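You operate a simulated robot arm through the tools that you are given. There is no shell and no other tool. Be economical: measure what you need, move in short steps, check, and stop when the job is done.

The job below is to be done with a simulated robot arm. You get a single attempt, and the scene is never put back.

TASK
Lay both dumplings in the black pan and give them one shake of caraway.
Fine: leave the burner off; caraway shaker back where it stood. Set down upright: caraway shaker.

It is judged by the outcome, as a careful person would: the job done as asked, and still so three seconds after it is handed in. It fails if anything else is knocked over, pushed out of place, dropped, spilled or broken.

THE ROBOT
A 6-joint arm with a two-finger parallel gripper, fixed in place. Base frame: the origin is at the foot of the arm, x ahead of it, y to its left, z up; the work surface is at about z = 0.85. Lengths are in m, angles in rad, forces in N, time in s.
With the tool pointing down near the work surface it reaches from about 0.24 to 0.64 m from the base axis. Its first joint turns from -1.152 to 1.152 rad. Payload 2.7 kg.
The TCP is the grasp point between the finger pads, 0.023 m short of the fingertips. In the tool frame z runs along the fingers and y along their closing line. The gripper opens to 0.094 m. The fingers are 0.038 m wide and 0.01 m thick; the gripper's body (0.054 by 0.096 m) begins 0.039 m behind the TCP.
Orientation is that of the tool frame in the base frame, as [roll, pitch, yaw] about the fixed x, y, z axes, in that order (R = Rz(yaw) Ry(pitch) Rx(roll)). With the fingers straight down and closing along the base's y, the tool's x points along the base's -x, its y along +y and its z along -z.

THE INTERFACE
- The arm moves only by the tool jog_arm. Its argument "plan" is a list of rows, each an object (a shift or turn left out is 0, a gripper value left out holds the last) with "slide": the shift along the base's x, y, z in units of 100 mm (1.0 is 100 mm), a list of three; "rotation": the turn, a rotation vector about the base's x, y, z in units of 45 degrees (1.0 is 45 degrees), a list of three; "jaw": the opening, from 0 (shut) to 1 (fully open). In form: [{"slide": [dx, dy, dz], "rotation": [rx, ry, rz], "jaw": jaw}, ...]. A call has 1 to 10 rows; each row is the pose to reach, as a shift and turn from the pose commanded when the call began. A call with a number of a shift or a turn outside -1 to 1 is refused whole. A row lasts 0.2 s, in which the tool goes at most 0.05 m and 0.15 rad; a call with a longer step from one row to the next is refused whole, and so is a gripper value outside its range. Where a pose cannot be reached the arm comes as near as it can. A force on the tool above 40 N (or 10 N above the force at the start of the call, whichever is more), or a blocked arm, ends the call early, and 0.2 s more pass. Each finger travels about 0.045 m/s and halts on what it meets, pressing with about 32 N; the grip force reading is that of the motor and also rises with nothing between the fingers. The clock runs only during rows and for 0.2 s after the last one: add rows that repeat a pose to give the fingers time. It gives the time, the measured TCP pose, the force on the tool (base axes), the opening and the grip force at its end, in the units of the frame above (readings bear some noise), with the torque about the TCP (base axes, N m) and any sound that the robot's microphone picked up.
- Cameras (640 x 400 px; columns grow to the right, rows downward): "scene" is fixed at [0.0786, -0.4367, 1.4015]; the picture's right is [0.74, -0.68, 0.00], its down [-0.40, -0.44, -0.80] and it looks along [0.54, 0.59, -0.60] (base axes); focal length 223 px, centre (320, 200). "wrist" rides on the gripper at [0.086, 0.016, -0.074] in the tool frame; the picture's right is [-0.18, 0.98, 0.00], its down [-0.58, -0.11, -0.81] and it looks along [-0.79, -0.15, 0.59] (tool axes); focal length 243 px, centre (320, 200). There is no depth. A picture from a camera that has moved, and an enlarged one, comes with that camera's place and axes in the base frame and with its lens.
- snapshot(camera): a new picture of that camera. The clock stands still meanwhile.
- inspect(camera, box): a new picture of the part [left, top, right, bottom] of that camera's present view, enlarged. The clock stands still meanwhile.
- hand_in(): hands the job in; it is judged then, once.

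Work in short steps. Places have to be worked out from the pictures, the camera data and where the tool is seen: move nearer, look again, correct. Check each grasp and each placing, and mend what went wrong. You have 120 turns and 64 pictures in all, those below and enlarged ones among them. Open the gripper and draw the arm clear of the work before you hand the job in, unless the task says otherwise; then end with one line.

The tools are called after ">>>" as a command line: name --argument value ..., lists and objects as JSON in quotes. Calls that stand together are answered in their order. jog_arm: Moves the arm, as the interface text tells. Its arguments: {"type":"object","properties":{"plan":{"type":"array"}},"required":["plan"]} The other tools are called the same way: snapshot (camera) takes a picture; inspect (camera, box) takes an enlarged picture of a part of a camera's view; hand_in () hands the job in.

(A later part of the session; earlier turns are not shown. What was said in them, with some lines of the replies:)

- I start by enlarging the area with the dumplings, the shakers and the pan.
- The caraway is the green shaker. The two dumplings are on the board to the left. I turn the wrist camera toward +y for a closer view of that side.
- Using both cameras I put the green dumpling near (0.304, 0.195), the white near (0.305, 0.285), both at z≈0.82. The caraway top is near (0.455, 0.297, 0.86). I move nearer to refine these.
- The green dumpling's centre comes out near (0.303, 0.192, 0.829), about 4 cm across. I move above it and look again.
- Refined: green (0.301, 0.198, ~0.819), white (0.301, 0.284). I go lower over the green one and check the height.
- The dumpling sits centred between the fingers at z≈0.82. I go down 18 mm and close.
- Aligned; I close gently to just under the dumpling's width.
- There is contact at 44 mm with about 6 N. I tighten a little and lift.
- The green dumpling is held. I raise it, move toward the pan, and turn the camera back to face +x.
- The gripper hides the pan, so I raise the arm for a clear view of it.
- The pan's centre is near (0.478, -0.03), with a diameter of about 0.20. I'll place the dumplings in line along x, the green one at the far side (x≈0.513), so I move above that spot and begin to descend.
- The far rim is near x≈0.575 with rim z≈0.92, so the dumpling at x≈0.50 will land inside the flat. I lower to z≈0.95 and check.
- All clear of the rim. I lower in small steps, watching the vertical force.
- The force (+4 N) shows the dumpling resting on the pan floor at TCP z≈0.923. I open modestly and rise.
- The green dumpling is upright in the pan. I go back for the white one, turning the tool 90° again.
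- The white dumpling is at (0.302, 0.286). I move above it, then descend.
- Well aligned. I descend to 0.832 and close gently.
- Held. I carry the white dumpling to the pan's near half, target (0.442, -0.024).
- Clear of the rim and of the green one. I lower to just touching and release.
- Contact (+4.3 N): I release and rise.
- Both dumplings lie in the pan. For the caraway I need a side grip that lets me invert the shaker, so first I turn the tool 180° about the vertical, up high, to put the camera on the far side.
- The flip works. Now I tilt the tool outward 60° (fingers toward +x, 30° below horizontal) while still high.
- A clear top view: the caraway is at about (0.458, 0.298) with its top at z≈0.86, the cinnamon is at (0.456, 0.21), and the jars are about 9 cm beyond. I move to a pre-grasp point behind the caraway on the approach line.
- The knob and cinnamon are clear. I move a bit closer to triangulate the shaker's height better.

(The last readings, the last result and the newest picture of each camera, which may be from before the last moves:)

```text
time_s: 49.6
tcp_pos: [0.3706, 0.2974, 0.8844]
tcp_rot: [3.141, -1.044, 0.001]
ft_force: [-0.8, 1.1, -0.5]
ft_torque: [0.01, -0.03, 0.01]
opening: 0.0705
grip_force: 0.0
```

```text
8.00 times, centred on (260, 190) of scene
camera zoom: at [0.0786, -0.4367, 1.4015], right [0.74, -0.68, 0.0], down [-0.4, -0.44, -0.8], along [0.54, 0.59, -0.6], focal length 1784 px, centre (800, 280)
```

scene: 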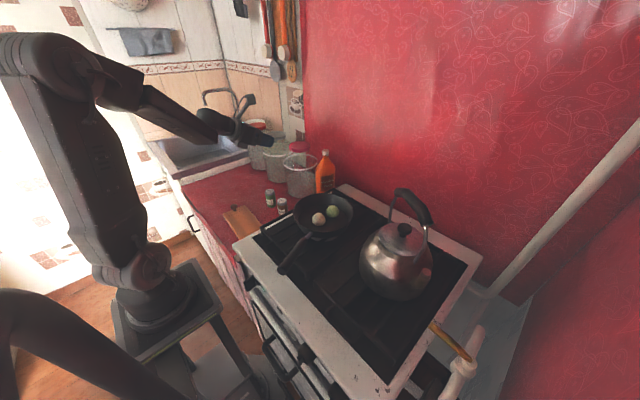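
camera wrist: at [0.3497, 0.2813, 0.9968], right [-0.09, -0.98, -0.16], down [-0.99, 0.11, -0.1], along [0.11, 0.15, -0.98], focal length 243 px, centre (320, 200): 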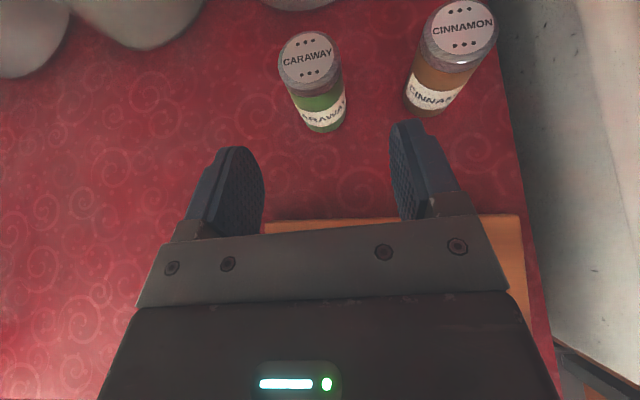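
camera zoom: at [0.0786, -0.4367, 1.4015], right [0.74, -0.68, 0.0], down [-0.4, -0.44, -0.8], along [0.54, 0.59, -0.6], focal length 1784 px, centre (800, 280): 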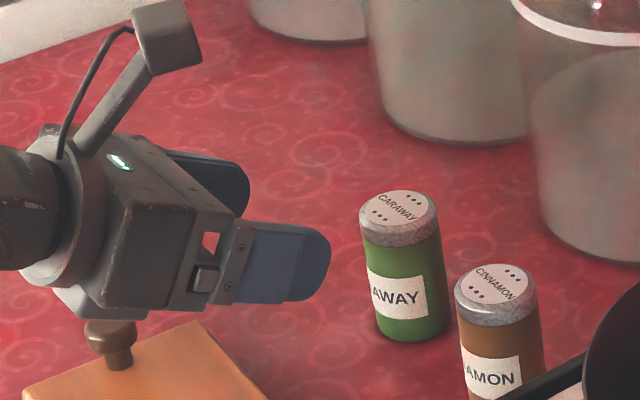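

The lid is around z≈0.845, with the base about 0.775. I aim the grasp at (0.46, 0.300, 0.828), approaching along the finger axis; halfway first.

>>> jog_arm --plan '[{"slide": [0.15, 0.03, -0.1]}, {"slide": [0.3, 0.03, -0.2]}, {"slide": [0.45, 0.03, -0.3]}, {"slide": [0.45, 0.03, -0.3]}]'

>>> snapshot --camera "wrist"

>>> inspect --camera "scene" --box '[220, 165, 300, 215]'

```text
time_s: 50.6
tcp_pos: [0.4151, 0.3003, 0.8537]
tcp_rot: [-3.141, -1.045, -0.001]
ft_force: [-0.4, 0.6, -0.4]
ft_torque: [0.01, 0.01, 0.02]
opening: 0.0705
grip_force: 0.1
```

```text
28 pictures are left
camera wrist: at [0.3946, 0.2843, 0.9665], right [-0.09, -0.98, -0.16], down [-0.99, 0.11, -0.1], along [0.11, 0.15, -0.98], focal length 243 px, centre (320, 200)
```

wrist: 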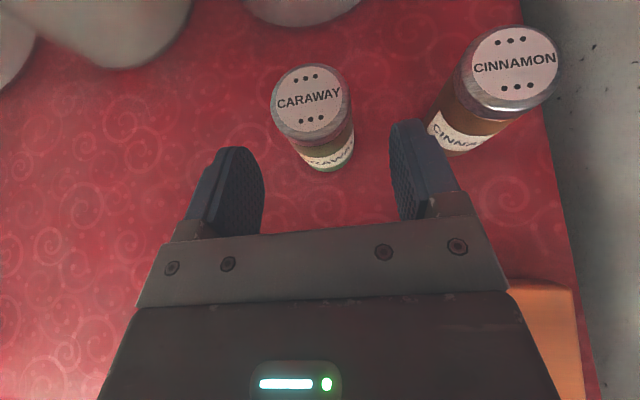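

```text
8.00 times, centred on (260, 190) of scene
camera zoom: at [0.0786, -0.4367, 1.4015], right [0.74, -0.68, 0.0], down [-0.4, -0.44, -0.8], along [0.54, 0.59, -0.6], focal length 1784 px, centre (800, 280)
```

zoom: 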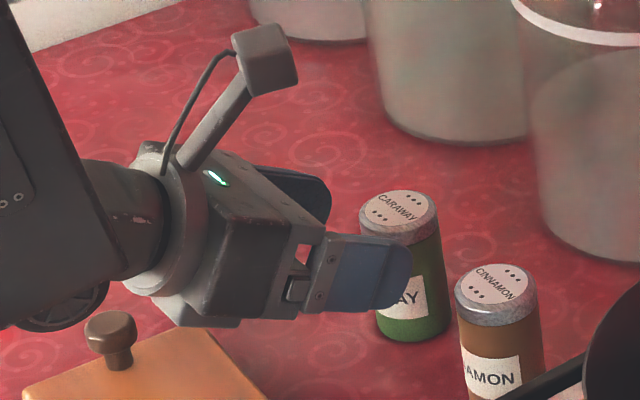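

The lid fix is (0.459, 0.301, 0.852), and the cinnamon edge is about 2.5 cm outside the finger. I finish the approach.

>>> jog_arm --plan '[{"slide": [0.15, 0.01, -0.08]}, {"slide": [0.3, 0.01, -0.17]}, {"slide": [0.44, 0.01, -0.25]}, {"slide": [0.44, 0.01, -0.25]}]'

>>> snapshot --camera "wrist"

>>> inspect --camera "scene" --box '[220, 165, 300, 215]'

```text
time_s: 51.6
tcp_pos: [0.4598, 0.3017, 0.8302]
tcp_rot: [-3.141, -1.044, 0.001]
ft_force: [-0.6, 1.0, -0.2]
ft_torque: [0.02, -0.01, 0.04]
opening: 0.0706
grip_force: 0.0
```

```text
26 pictures are left
camera wrist: at [0.4392, 0.2854, 0.9418], right [-0.09, -0.98, -0.16], down [-0.99, 0.11, -0.1], along [0.11, 0.15, -0.98], focal length 243 px, centre (320, 200)
```

wrist: 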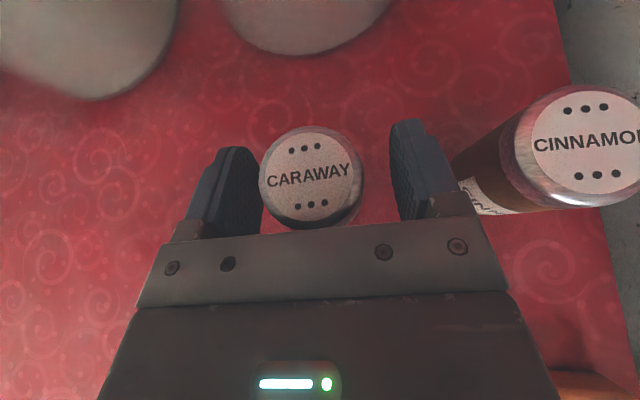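

```text
8.00 times, centred on (260, 190) of scene
camera zoom: at [0.0786, -0.4367, 1.4015], right [0.74, -0.68, 0.0], down [-0.4, -0.44, -0.8], along [0.54, 0.59, -0.6], focal length 1784 px, centre (800, 280)
```

zoom: 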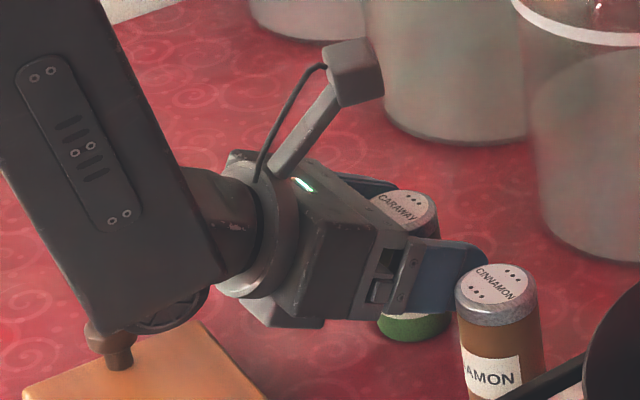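

The shaker is centred between the pads. I close firmly.

>>> jog_arm --plan '[{"jaw": 0.55}, {"jaw": 0.4}, {"jaw": 0.3}, {"jaw": 0.2}, {"jaw": 0.1}, {"jaw": 0.1}]'

```text
time_s: 53.0
tcp_pos: [0.4593, 0.3017, 0.8305]
tcp_rot: [3.141, -1.043, 0.0]
ft_force: [0.1, -0.1, -0.3]
ft_torque: [0.0, -0.02, 0.02]
opening: 0.0411
grip_force: 32.1
```

Held at 41 mm with 32 N. I lift straight up.

>>> jog_arm --plan '[{"slide": [0, 0, 0.1]}, {"slide": [0, 0, 0.3]}, {"slide": [0, 0, 0.6]}, {"slide": [0, 0, 1.0]}, {"slide": [0, 0, 1.0]}]'

>>> inspect --camera "scene" --box '[200, 130, 328, 210]'

>>> snapshot --camera "wrist"

```text
time_s: 54.2
tcp_pos: [0.4586, 0.3014, 0.9309]
tcp_rot: [3.139, -1.045, -0.001]
ft_force: [-0.2, -0.3, -0.1]
ft_torque: [0.0, 0.01, -0.01]
opening: 0.0413
grip_force: 32.0
```

```text
5.00 times, centred on (264, 170) of scene
camera zoom: at [0.0786, -0.4367, 1.4015], right [0.74, -0.68, 0.0], down [-0.4, -0.44, -0.8], along [0.54, 0.59, -0.6], focal length 1115 px, centre (600, 350)
```

zoom: 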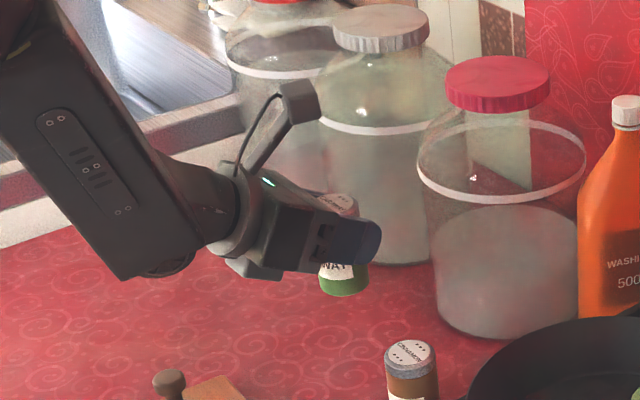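

```text
23 pictures are left
camera wrist: at [0.4387, 0.2848, 1.0426], right [-0.09, -0.98, -0.16], down [-0.99, 0.11, -0.1], along [0.11, 0.15, -0.98], focal length 243 px, centre (320, 200)
```

wrist: 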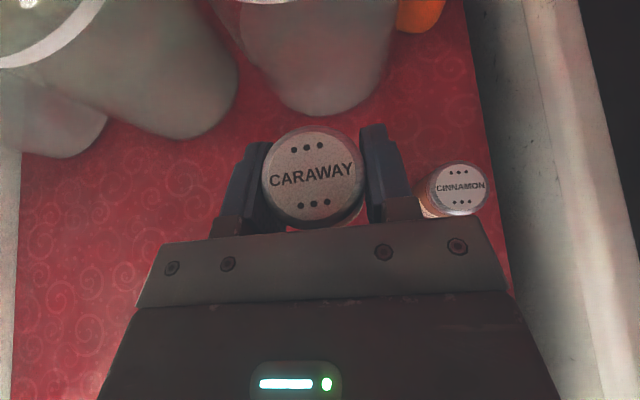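

The caraway is held upright and the cinnamon is untouched. I carry it upright to above the pan, target (0.485, -0.025, 1.09).

>>> jog_arm --plan '[{"slide": [0, 0, 0.4]}, {"slide": [0, -0.1, 0.8]}, {"slide": [0, -0.3, 1.2]}]'

>>> jog_arm --plan '[{"slide": [0, 0, 0.3]}, {"slide": [0, -0.1, 0.6]}, {"slide": [0.05, -0.3, 0.9]}, {"slide": [0.1, -0.6, 1.0]}, {"slide": [0.15, -0.9, 1.0]}, {"slide": [0.2, -1.0, 1.0]}]'

>>> jog_arm --plan '[{"slide": [0, -0.3, 0.2]}, {"slide": [0, -0.6, 0.4]}, {"slide": [0, -0.9, 0.6]}, {"slide": [0, -1.0, 0.6]}]'

>>> jog_arm --plan '[{"slide": [0, -0.3, 0]}, {"slide": [0.03, -0.6, 0]}, {"slide": [0.06, -0.9, 0]}, {"slide": [0.06, -1.0, 0]}, {"slide": [0.06, -1.0, 0]}]'

```text
refused: 1.2 is not a number from -1 to 1
```

```text
time_s: 55.6
tcp_pos: [0.4789, 0.2002, 1.0298]
tcp_rot: [3.14, -1.043, -0.001]
ft_force: [0.9, 0.4, -0.8]
ft_torque: [0.02, -0.01, 0.02]
opening: 0.0413
grip_force: 32.0
```

```text
time_s: 56.6
tcp_pos: [0.4791, 0.1003, 1.0896]
tcp_rot: [3.141, -1.043, 0.0]
ft_force: [0.4, -0.2, -0.5]
ft_torque: [-0.02, -0.03, -0.05]
opening: 0.0412
grip_force: 31.8
```

```text
time_s: 57.8
tcp_pos: [0.49, 0.0448, 1.1061]
tcp_rot: [3.109, -1.036, 0.0]
ft_force: [-0.3, -1.0, -0.9]
ft_torque: [0.01, -0.02, 0.01]
opening: 0.0408
grip_force: 32.2
out of reach, approached as far as the arm can: row 2, 3, 4, 5
```

The arm reached a joint limit near y≈0.045 in the flipped pose. Rolling toward the inverted pose unwinds that joint, so I start a partial roll (lid toward -y) while moving in over the pan.

>>> jog_arm --plan '[{"slide": [0, 0.4, 0], "rotation": [0.13, 0, -0.075]}, {"slide": [0, 0.3, 0], "rotation": [0.28, 0, -0.16]}, {"slide": [0, 0.2, 0], "rotation": [0.42, 0, -0.24]}, {"slide": [0, 0.1, 0], "rotation": [0.56, 0, -0.32]}, {"slide": [0, 0, 0], "rotation": [0.69, 0, -0.4]}, {"slide": [0, 0, 0], "rotation": [0.69, 0, -0.4]}]'

>>> inspect --camera "scene" --box '[220, 100, 420, 225]'

```text
time_s: 59.2
tcp_pos: [0.4911, 0.0582, 1.1104]
tcp_rot: [-2.359, -0.776, -0.969]
ft_force: [0.5, -0.3, -0.8]
ft_torque: [0.0, 0.0, -0.02]
opening: 0.0409
grip_force: 31.8
out of reach, approached as far as the arm can: row 4, 5, 6
```

```text
3.20 times, centred on (320, 162) of scene
camera zoom: at [0.0786, -0.4367, 1.4015], right [0.74, -0.68, 0.0], down [-0.4, -0.44, -0.8], along [0.54, 0.59, -0.6], focal length 714 px, centre (320, 320)
```

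zoom: 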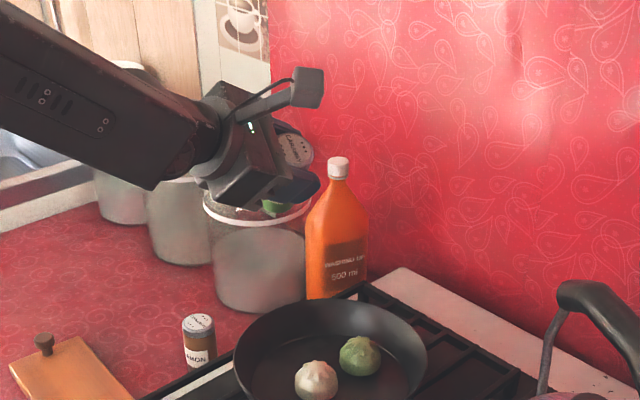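

The limit is a wrist alignment: the fingers line up with the forearm. I turn the heading toward -y in place, which restores the bent-wrist shape used at the grasp, before going further over the pan.

>>> jog_arm --plan '[{"slide": [0, 0.1, 0], "rotation": [0, 0, -0.16]}, {"slide": [0, 0.1, 0], "rotation": [0, 0, -0.32]}, {"slide": [0, 0.1, 0], "rotation": [0, 0, -0.48]}, {"slide": [0, 0.1, 0], "rotation": [0, 0, -0.64]}, {"slide": [0, 0, 0], "rotation": [0, 0, -0.8]}, {"slide": [0, 0, 0], "rotation": [0, 0, -0.8]}]'

```text
time_s: 60.6
tcp_pos: [0.4899, 0.0586, 1.1088]
tcp_rot: [-2.353, -0.775, -1.594]
ft_force: [0.5, 1.1, -0.5]
ft_torque: [0.01, -0.03, 0.05]
opening: 0.0409
grip_force: 31.8
```

Reached, with the tool now heading about -36° at 30° below horizontal. Now I move in over the pan centre.

>>> jog_arm --plan '[{"slide": [0, -0.25, 0]}, {"slide": [0, -0.5, 0]}, {"slide": [0, -0.75, 0]}, {"slide": [0, -0.83, 0]}, {"slide": [0, -0.83, 0]}]'

>>> inspect --camera "scene" --box '[220, 100, 420, 225]'

```text
time_s: 61.8
tcp_pos: [0.4899, -0.0239, 1.1101]
tcp_rot: [-2.354, -0.775, -1.593]
ft_force: [0.8, -0.1, -0.4]
ft_torque: [-0.02, 0.0, 0.01]
opening: 0.0408
grip_force: 31.5
```

```text
3.20 times, centred on (320, 162) of scene
camera zoom: at [0.0786, -0.4367, 1.4015], right [0.74, -0.68, 0.0], down [-0.4, -0.44, -0.8], along [0.54, 0.59, -0.6], focal length 714 px, centre (320, 320)
```

zoom: 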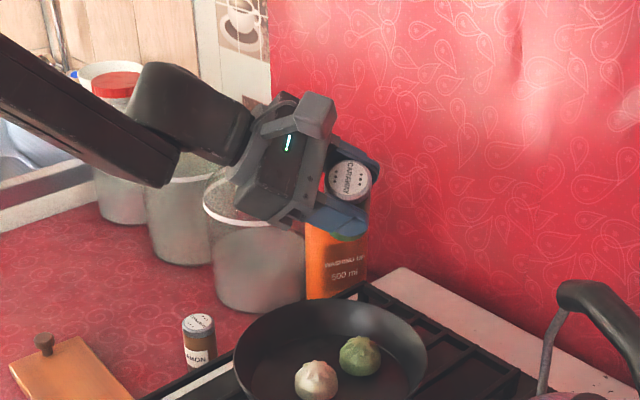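

Over the pan now. I roll the shaker about the finger axis, first by 63°.

>>> jog_arm --plan '[{"rotation": [0.122, -0.089, -0.088]}, {"rotation": [0.244, -0.178, -0.176]}, {"rotation": [0.366, -0.267, -0.265]}, {"rotation": [0.488, -0.356, -0.353]}, {"rotation": [0.61, -0.445, -0.441]}, {"rotation": [0.732, -0.534, -0.529]}, {"rotation": [0.854, -0.624, -0.617]}, {"rotation": [0.976, -0.713, -0.706]}]'

>>> inspect --camera "scene" --box '[250, 120, 410, 220]'

```text
time_s: 63.6
tcp_pos: [0.4902, -0.0246, 1.1103]
tcp_rot: [-2.1, 0.136, -2.281]
ft_force: [0.1, 0.0, -1.1]
ft_torque: [0.0, 0.0, 0.01]
opening: 0.0412
grip_force: 32.2
```

```text
4.00 times, centred on (330, 170) of scene
camera zoom: at [0.0786, -0.4367, 1.4015], right [0.74, -0.68, 0.0], down [-0.4, -0.44, -0.8], along [0.54, 0.59, -0.6], focal length 892 px, centre (280, 320)
```

zoom: 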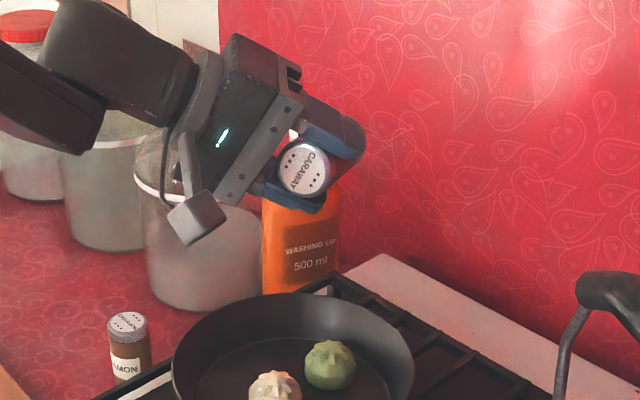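

I continue the roll by another 63°.

>>> jog_arm --plan '[{"rotation": [0.122, -0.089, -0.088]}, {"rotation": [0.244, -0.178, -0.176]}, {"rotation": [0.366, -0.267, -0.265]}, {"rotation": [0.488, -0.356, -0.353]}, {"rotation": [0.61, -0.445, -0.441]}, {"rotation": [0.732, -0.534, -0.529]}, {"rotation": [0.854, -0.624, -0.617]}, {"rotation": [0.976, -0.713, -0.706]}]'

>>> inspect --camera "scene" --box '[250, 120, 410, 220]'

```text
time_s: 65.4
tcp_pos: [0.4906, -0.0231, 1.1108]
tcp_rot: [-2.653, 0.964, 3.084]
ft_force: [0.3, -0.3, 0.0]
ft_torque: [0.02, 0.03, -0.04]
opening: 0.041
grip_force: 31.8
```

```text
4.00 times, centred on (330, 170) of scene
camera zoom: at [0.0786, -0.4367, 1.4015], right [0.74, -0.68, 0.0], down [-0.4, -0.44, -0.8], along [0.54, 0.59, -0.6], focal length 892 px, centre (280, 320)
```

zoom: 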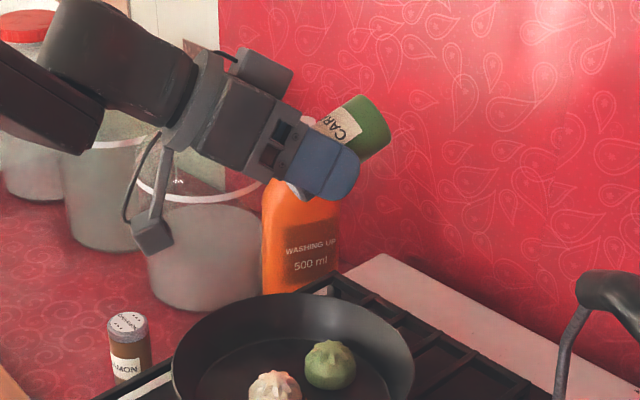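

The lid now points downward at about 115°. I raise the finger axis by 30° to invert it further.

>>> jog_arm --plan '[{"rotation": [-0.1, -0.135, 0]}, {"rotation": [-0.2, -0.27, 0]}, {"rotation": [-0.3, -0.405, 0]}, {"rotation": [-0.394, -0.54, 0]}, {"rotation": [-0.394, -0.54, 0]}]'

>>> inspect --camera "scene" --box '[250, 120, 410, 220]'

```text
time_s: 66.6
tcp_pos: [0.4903, -0.0245, 1.1099]
tcp_rot: [-1.575, 1.253, -2.206]
ft_force: [0.5, -0.5, -1.1]
ft_torque: [0.01, -0.03, 0.01]
opening: 0.0409
grip_force: 32.3
```

```text
4.00 times, centred on (330, 170) of scene
camera zoom: at [0.0786, -0.4367, 1.4015], right [0.74, -0.68, 0.0], down [-0.4, -0.44, -0.8], along [0.54, 0.59, -0.6], focal length 892 px, centre (280, 320)
```

zoom: 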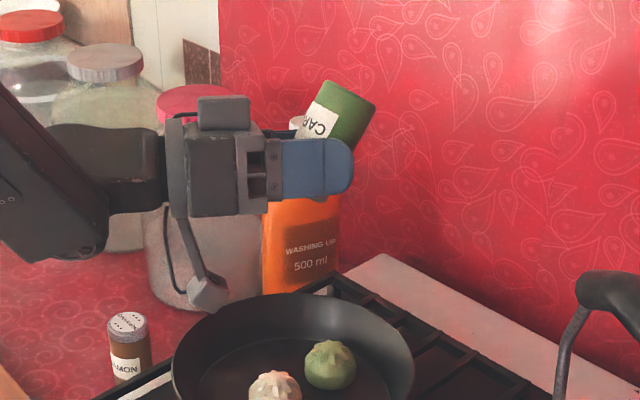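

The shaker is tilted about 145° with the lid above the pan centre. I give one quick down-up shake.

>>> jog_arm --plan '[{"slide": [0, 0, -0.48]}, {"slide": [0, 0, 0]}, {"slide": [0, 0, 0]}]'

>>> inspect --camera "scene" --box '[270, 160, 390, 235]'

```text
time_s: 67.4
tcp_pos: [0.4904, -0.0249, 1.1074]
tcp_rot: [-1.58, 1.253, -2.212]
ft_force: [0.4, 0.3, 0.2]
ft_torque: [0.02, 0.01, -0.01]
opening: 0.041
grip_force: 31.3
```

```text
5.33 times, centred on (330, 198) of scene
camera zoom: at [0.0786, -0.4367, 1.4015], right [0.74, -0.68, 0.0], down [-0.4, -0.44, -0.8], along [0.54, 0.59, -0.6], focal length 1189 px, centre (267, 213)
```

zoom: 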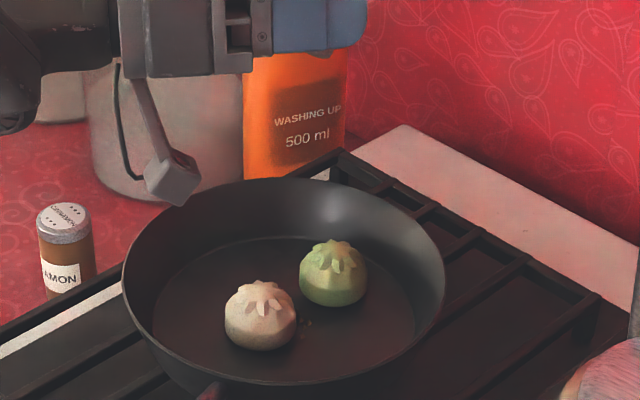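

I see possible specks beside the white dumpling and look closer.

>>> inspect --camera "scene" --box '[304, 198, 352, 228]'

>>> snapshot --camera "wrist"

```text
13.33 times, centred on (328, 213) of scene
camera zoom: at [0.0786, -0.4367, 1.4015], right [0.74, -0.68, 0.0], down [-0.4, -0.44, -0.8], along [0.54, 0.59, -0.6], focal length 2973 px, centre (213, 27)
```

zoom: 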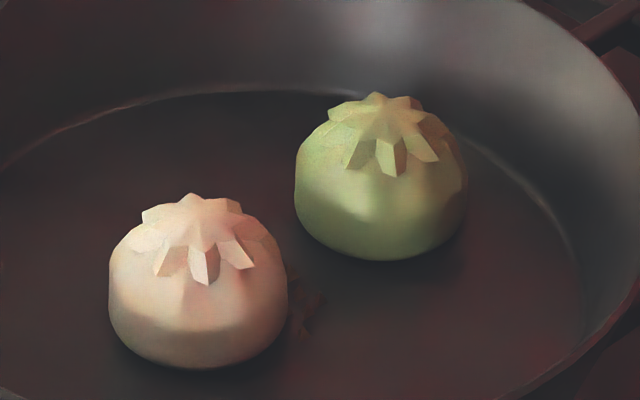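

```text
15 pictures are left
camera wrist: at [0.4244, 0.0096, 1.0219], right [0.59, 0.8, -0.13], down [-0.6, 0.54, 0.59], along [0.54, -0.27, 0.8], focal length 243 px, centre (320, 200)
```

wrist: 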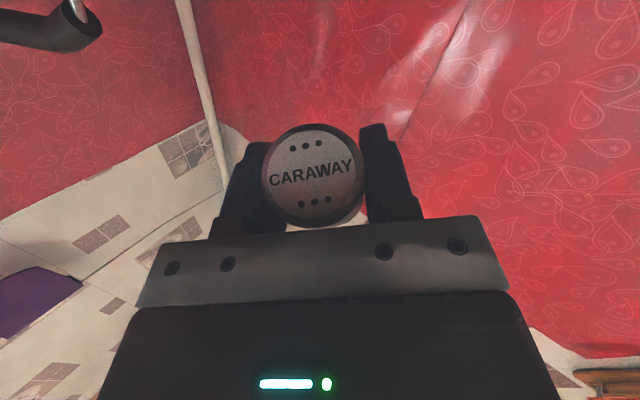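

A small dark patch of caraway lies between the dumplings at about (0.474, -0.039), just where the lid pointed. That was one shake, so I reverse the pitch and the roll to bring the shaker upright over the pan.

>>> jog_arm --plan '[{"rotation": [0.1, 0.135, 0]}, {"rotation": [0.2, 0.27, 0]}, {"rotation": [0.3, 0.405, 0]}, {"rotation": [0.394, 0.54, 0]}]'

>>> jog_arm --plan '[{"rotation": [-0.122, 0.089, 0.088]}, {"rotation": [-0.244, 0.178, 0.176]}, {"rotation": [-0.366, 0.267, 0.265]}, {"rotation": [-0.488, 0.356, 0.353]}, {"rotation": [-0.61, 0.445, 0.441]}, {"rotation": [-0.732, 0.534, 0.529]}, {"rotation": [-0.854, 0.624, 0.617]}, {"rotation": [-0.976, 0.713, 0.706]}]'

>>> jog_arm --plan '[{"rotation": [-0.122, 0.089, 0.088]}, {"rotation": [-0.244, 0.178, 0.176]}, {"rotation": [-0.366, 0.267, 0.265]}, {"rotation": [-0.488, 0.356, 0.353]}, {"rotation": [-0.61, 0.445, 0.441]}, {"rotation": [-0.732, 0.534, 0.529]}, {"rotation": [-0.854, 0.624, 0.617]}, {"rotation": [-0.976, 0.713, 0.706]}]'

>>> jog_arm --plan '[{"rotation": [-0.122, 0.089, 0.088]}, {"rotation": [-0.244, 0.178, 0.176]}, {"rotation": [-0.366, 0.267, 0.265]}, {"rotation": [-0.488, 0.356, 0.353]}, {"rotation": [-0.555, 0.405, 0.401]}, {"rotation": [-0.555, 0.405, 0.401]}]'

>>> inspect --camera "scene" --box '[240, 110, 400, 230]'

```text
time_s: 68.4
tcp_pos: [0.4919, -0.0243, 1.1097]
tcp_rot: [-2.649, 0.961, 3.088]
ft_force: [-0.1, -0.4, -0.5]
ft_torque: [-0.02, 0.03, 0.02]
opening: 0.0411
grip_force: 32.0
```

```text
time_s: 70.2
tcp_pos: [0.4912, -0.023, 1.1094]
tcp_rot: [-2.103, 0.129, -2.279]
ft_force: [-0.3, -0.4, -0.3]
ft_torque: [0.03, 0.05, 0.01]
opening: 0.0411
grip_force: 31.7
```

```text
time_s: 72.0
tcp_pos: [0.4913, -0.0248, 1.1091]
tcp_rot: [-2.354, -0.778, -1.587]
ft_force: [0.6, 0.4, -0.2]
ft_torque: [-0.01, 0.0, 0.04]
opening: 0.041
grip_force: 31.7
```

```text
time_s: 73.4
tcp_pos: [0.491, -0.0248, 1.1103]
tcp_rot: [-3.139, -1.041, -0.628]
ft_force: [-0.6, 0.0, -0.6]
ft_torque: [-0.01, -0.01, -0.01]
opening: 0.0415
grip_force: 32.3
```

```text
3.33 times, centred on (320, 170) of scene
camera zoom: at [0.0786, -0.4367, 1.4015], right [0.74, -0.68, 0.0], down [-0.4, -0.44, -0.8], along [0.54, 0.59, -0.6], focal length 743 px, centre (320, 300)
```

zoom: 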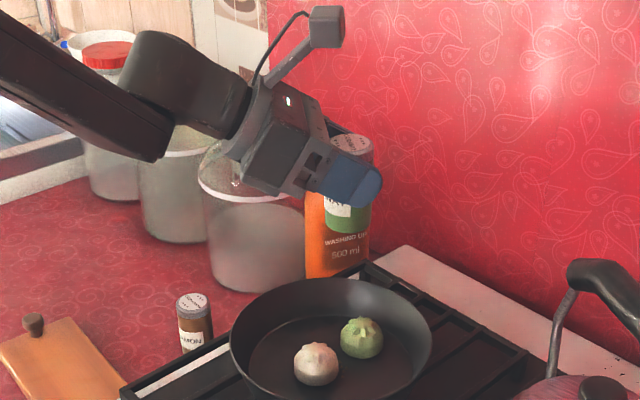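

The shaker is upright again. I carry it back toward its spot, restoring the heading on the way.

>>> jog_arm --plan '[{"slide": [-0.05, 0.25, 0]}, {"slide": [-0.15, 0.5, 0]}, {"slide": [-0.25, 0.75, 0]}, {"slide": [-0.3, 1.0, 0]}]'

>>> jog_arm --plan '[{"slide": [0, 0.3, 0]}, {"slide": [0, 0.6, 0], "rotation": [0, 0, 0.16]}, {"slide": [0, 0.9, 0], "rotation": [0, 0, 0.32]}, {"slide": [0, 1.0, 0], "rotation": [0, 0, 0.48]}, {"slide": [0, 1.0, 0], "rotation": [0, 0, 0.64]}, {"slide": [0, 1.0, 0], "rotation": [0, 0, 0.8]}, {"slide": [0, 1.0, 0], "rotation": [0, 0, 0.8]}]'

>>> jog_arm --plan '[{"slide": [0, 0.3, 0]}, {"slide": [0, 0.6, -0.1]}, {"slide": [0, 0.9, -0.3]}, {"slide": [0, 1.0, -0.6]}, {"slide": [0, 1.0, -0.8]}, {"slide": [0, 1.0, -0.8]}]'

```text
time_s: 74.4
tcp_pos: [0.4605, 0.0756, 1.1119]
tcp_rot: [-3.137, -1.043, -0.631]
ft_force: [-0.3, 1.0, -0.8]
ft_torque: [0.01, 0.0, 0.01]
opening: 0.041
grip_force: 31.6
```

```text
time_s: 76.0
tcp_pos: [0.4615, 0.1762, 1.1109]
tcp_rot: [-3.139, -1.041, 0.0]
ft_force: [0.1, 0.3, -0.8]
ft_torque: [-0.02, 0.03, 0.03]
opening: 0.0413
grip_force: 32.1
```

```text
time_s: 77.4
tcp_pos: [0.4609, 0.2756, 1.0287]
tcp_rot: [-3.139, -1.044, -0.002]
ft_force: [-0.2, 0.1, 0.1]
ft_torque: [0.02, -0.01, 0.0]
opening: 0.0413
grip_force: 31.9
```

Pose matches the grasp orientation. I move to x,y = (0.459, 0.3015) and go down to just above the counter.

>>> jog_arm --plan '[{"slide": [-0.02, 0.26, 0]}, {"slide": [-0.02, 0.26, -0.3]}, {"slide": [-0.02, 0.26, -0.6]}, {"slide": [-0.02, 0.26, -0.9]}, {"slide": [-0.02, 0.26, -1.0]}]'

>>> jog_arm --plan '[{"slide": [0, 0, -0.3]}, {"slide": [0, 0, -0.6]}, {"slide": [0, 0, -0.8]}, {"slide": [0, 0, -0.9]}, {"slide": [0, 0, -0.9]}]'

>>> snapshot --camera "wrist"

>>> inspect --camera "scene" --box '[220, 165, 300, 215]'

```text
time_s: 78.6
tcp_pos: [0.4581, 0.3022, 0.9292]
tcp_rot: [-3.136, -1.042, -0.005]
ft_force: [0.3, -0.7, -2.0]
ft_torque: [-0.01, 0.0, -0.04]
opening: 0.0408
grip_force: 31.4
```

```text
time_s: 79.8
tcp_pos: [0.4583, 0.301, 0.8401]
tcp_rot: [-3.137, -1.044, -0.004]
ft_force: [-0.3, -0.4, -0.9]
ft_torque: [0.0, 0.0, 0.0]
opening: 0.0411
grip_force: 32.5
```

```text
13 pictures are left
camera wrist: at [0.4378, 0.2849, 0.9517], right [-0.09, -0.98, -0.16], down [-0.99, 0.11, -0.1], along [0.11, 0.15, -0.98], focal length 243 px, centre (320, 200)
```

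wrist: 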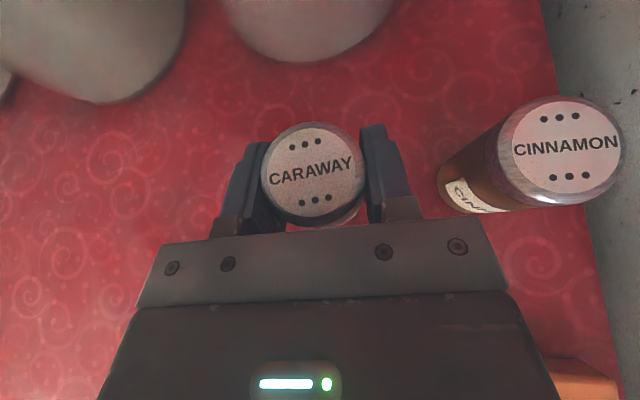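

```text
8.00 times, centred on (260, 190) of scene
camera zoom: at [0.0786, -0.4367, 1.4015], right [0.74, -0.68, 0.0], down [-0.4, -0.44, -0.8], along [0.54, 0.59, -0.6], focal length 1784 px, centre (800, 280)
```

zoom: 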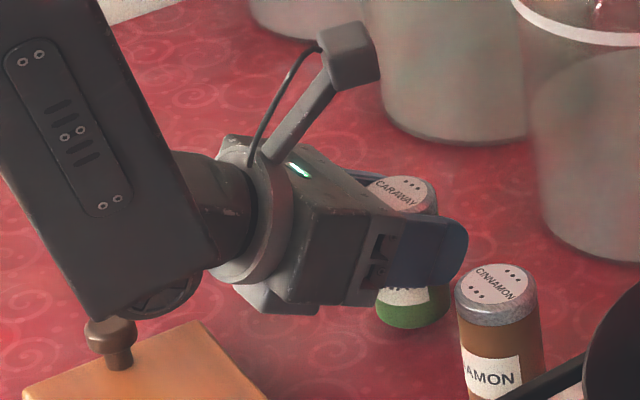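

It hangs about 1 cm above its old spot. I lower the last bit slowly.

>>> jog_arm --plan '[{"slide": [0.01, 0, -0.04]}, {"slide": [0.01, 0, -0.07]}, {"slide": [0.01, 0, -0.09]}, {"slide": [0.01, 0, -0.1]}]'

```text
time_s: 80.8
tcp_pos: [0.4603, 0.3013, 0.8286]
tcp_rot: [-3.138, -1.041, -0.003]
ft_force: [0.5, -0.1, -0.5]
ft_torque: [0.05, 0.01, -0.01]
opening: 0.0409
grip_force: 32.6
```

No contact force yet, so I lower by millimetres.

>>> jog_arm --plan '[{"slide": [0, 0, -0.01]}, {"slide": [0, 0, -0.01]}]'

>>> jog_arm --plan '[{"slide": [0, 0, -0.01]}, {"slide": [0, 0, -0.01]}]'

```text
time_s: 81.4
tcp_pos: [0.4601, 0.3023, 0.8285]
tcp_rot: [-3.136, -1.046, -0.004]
ft_force: [-1.8, -2.1, 6.2]
ft_torque: [-0.14, 0.21, -0.01]
opening: 0.0409
grip_force: 31.9
```

```text
time_s: 82.0
tcp_pos: [0.4612, 0.301, 0.8294]
tcp_rot: [-3.133, -1.047, -0.005]
ft_force: [-5.6, -3.0, 19.3]
ft_torque: [-0.3, 0.51, -0.03]
opening: 0.041
grip_force: 31.8
```

On the counter now. I ease off 1 mm and open to the earlier width.

>>> jog_arm --plan '[{"slide": [0, 0, 0.01]}, {"slide": [0, 0, 0.013], "jaw": 0.42}, {"slide": [0, 0, 0.013], "jaw": 0.46}, {"slide": [0, 0, 0.013], "jaw": 0.55}, {"slide": [0, 0, 0.013], "jaw": 0.65}, {"slide": [0, 0, 0.013], "jaw": 0.75}, {"slide": [0, 0, 0.013], "jaw": 0.75}]'

>>> snapshot --camera "wrist"

```text
time_s: 83.6
tcp_pos: [0.4591, 0.3026, 0.8293]
tcp_rot: [-3.139, -1.042, -0.001]
ft_force: [0.4, 0.3, -0.2]
ft_torque: [0.02, -0.01, 0.01]
opening: 0.0707
grip_force: 0.1
```

```text
11 pictures are left
camera wrist: at [0.4392, 0.2856, 0.9412], right [-0.09, -0.98, -0.16], down [-0.99, 0.11, -0.1], along [0.11, 0.15, -0.98], focal length 243 px, centre (320, 200)
```

wrist: 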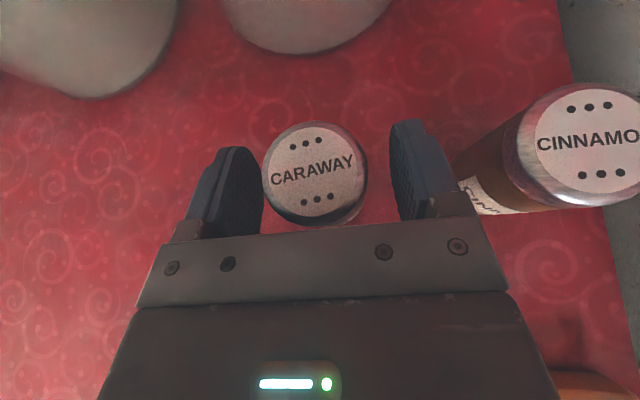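

The shaker stands free, within 1–2 mm of its old place. I back off along the finger axis and then rise.

>>> jog_arm --plan '[{"slide": [-0.17, 0, 0.1]}, {"slide": [-0.43, 0, 0.25]}, {"slide": [-0.7, 0, 0.4]}, {"slide": [-0.87, 0, 0.55]}, {"slide": [-0.95, 0, 0.9]}, {"slide": [-0.95, 0, 1.0]}]'

>>> jog_arm --plan '[{"slide": [0, 0, 0.4]}, {"slide": [0, 0, 0.8]}, {"slide": [0, 0, 1.0]}, {"slide": [0, 0, 1.0]}]'

>>> snapshot --camera "scene"

>>> inspect --camera "scene" --box '[210, 170, 370, 270]'

>>> inspect --camera "scene" --box '[300, 195, 356, 230]'

```text
time_s: 85.0
tcp_pos: [0.3652, 0.3029, 0.9293]
tcp_rot: [-3.14, -1.041, 0.001]
ft_force: [0.7, -0.4, -0.4]
ft_torque: [0.02, 0.0, 0.0]
opening: 0.0705
grip_force: 0.0
```

```text
time_s: 86.0
tcp_pos: [0.3636, 0.302, 1.0294]
tcp_rot: [-3.137, -1.044, 0.0]
ft_force: [0.1, 0.9, 0.3]
ft_torque: [-0.01, -0.01, 0.01]
opening: 0.0705
grip_force: 0.1
```

```text
10 pictures are left
```

scene: 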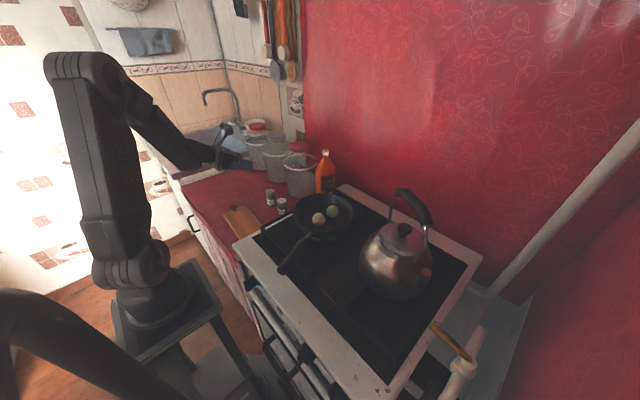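

```text
4.00 times, centred on (290, 220) of scene
camera zoom: at [0.0786, -0.4367, 1.4015], right [0.74, -0.68, 0.0], down [-0.4, -0.44, -0.8], along [0.54, 0.59, -0.6], focal length 892 px, centre (440, 120)
```

zoom: 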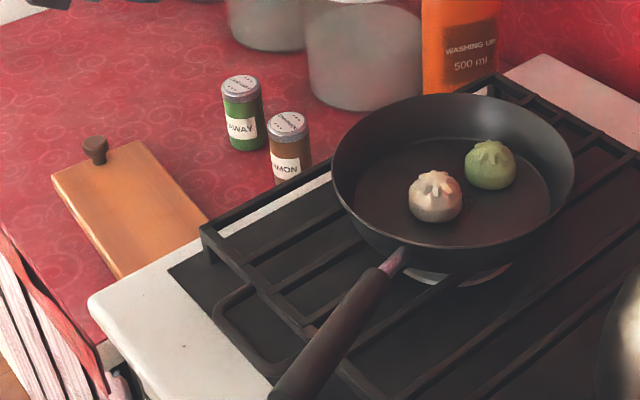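

```text
11.43 times, centred on (328, 212) of scene
camera zoom: at [0.0786, -0.4367, 1.4015], right [0.74, -0.68, 0.0], down [-0.4, -0.44, -0.8], along [0.54, 0.59, -0.6], focal length 2548 px, centre (229, 57)
```

zoom: 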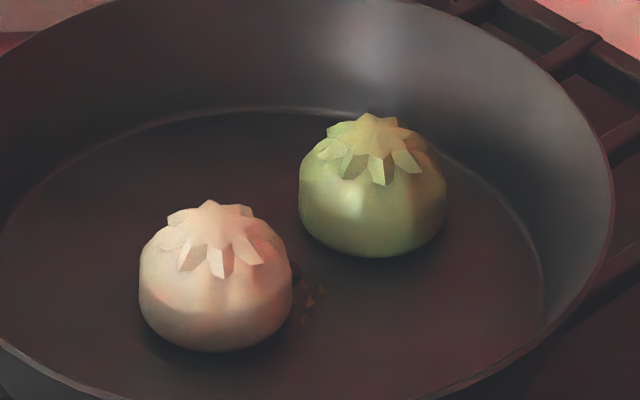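

Both dumplings are in the pan, a single pinch of caraway flakes lies between them, the shaker is back upright on its spot, and the arm is clear with the gripper open. I hand in.

>>> hand_in

```text
The job is handed in.
```

Both dumplings are in the black pan with one shake of caraway, though the flakes I can see landed between them rather than on top; the burner was left off and the shaker is upright within about 2 mm of its old spot.
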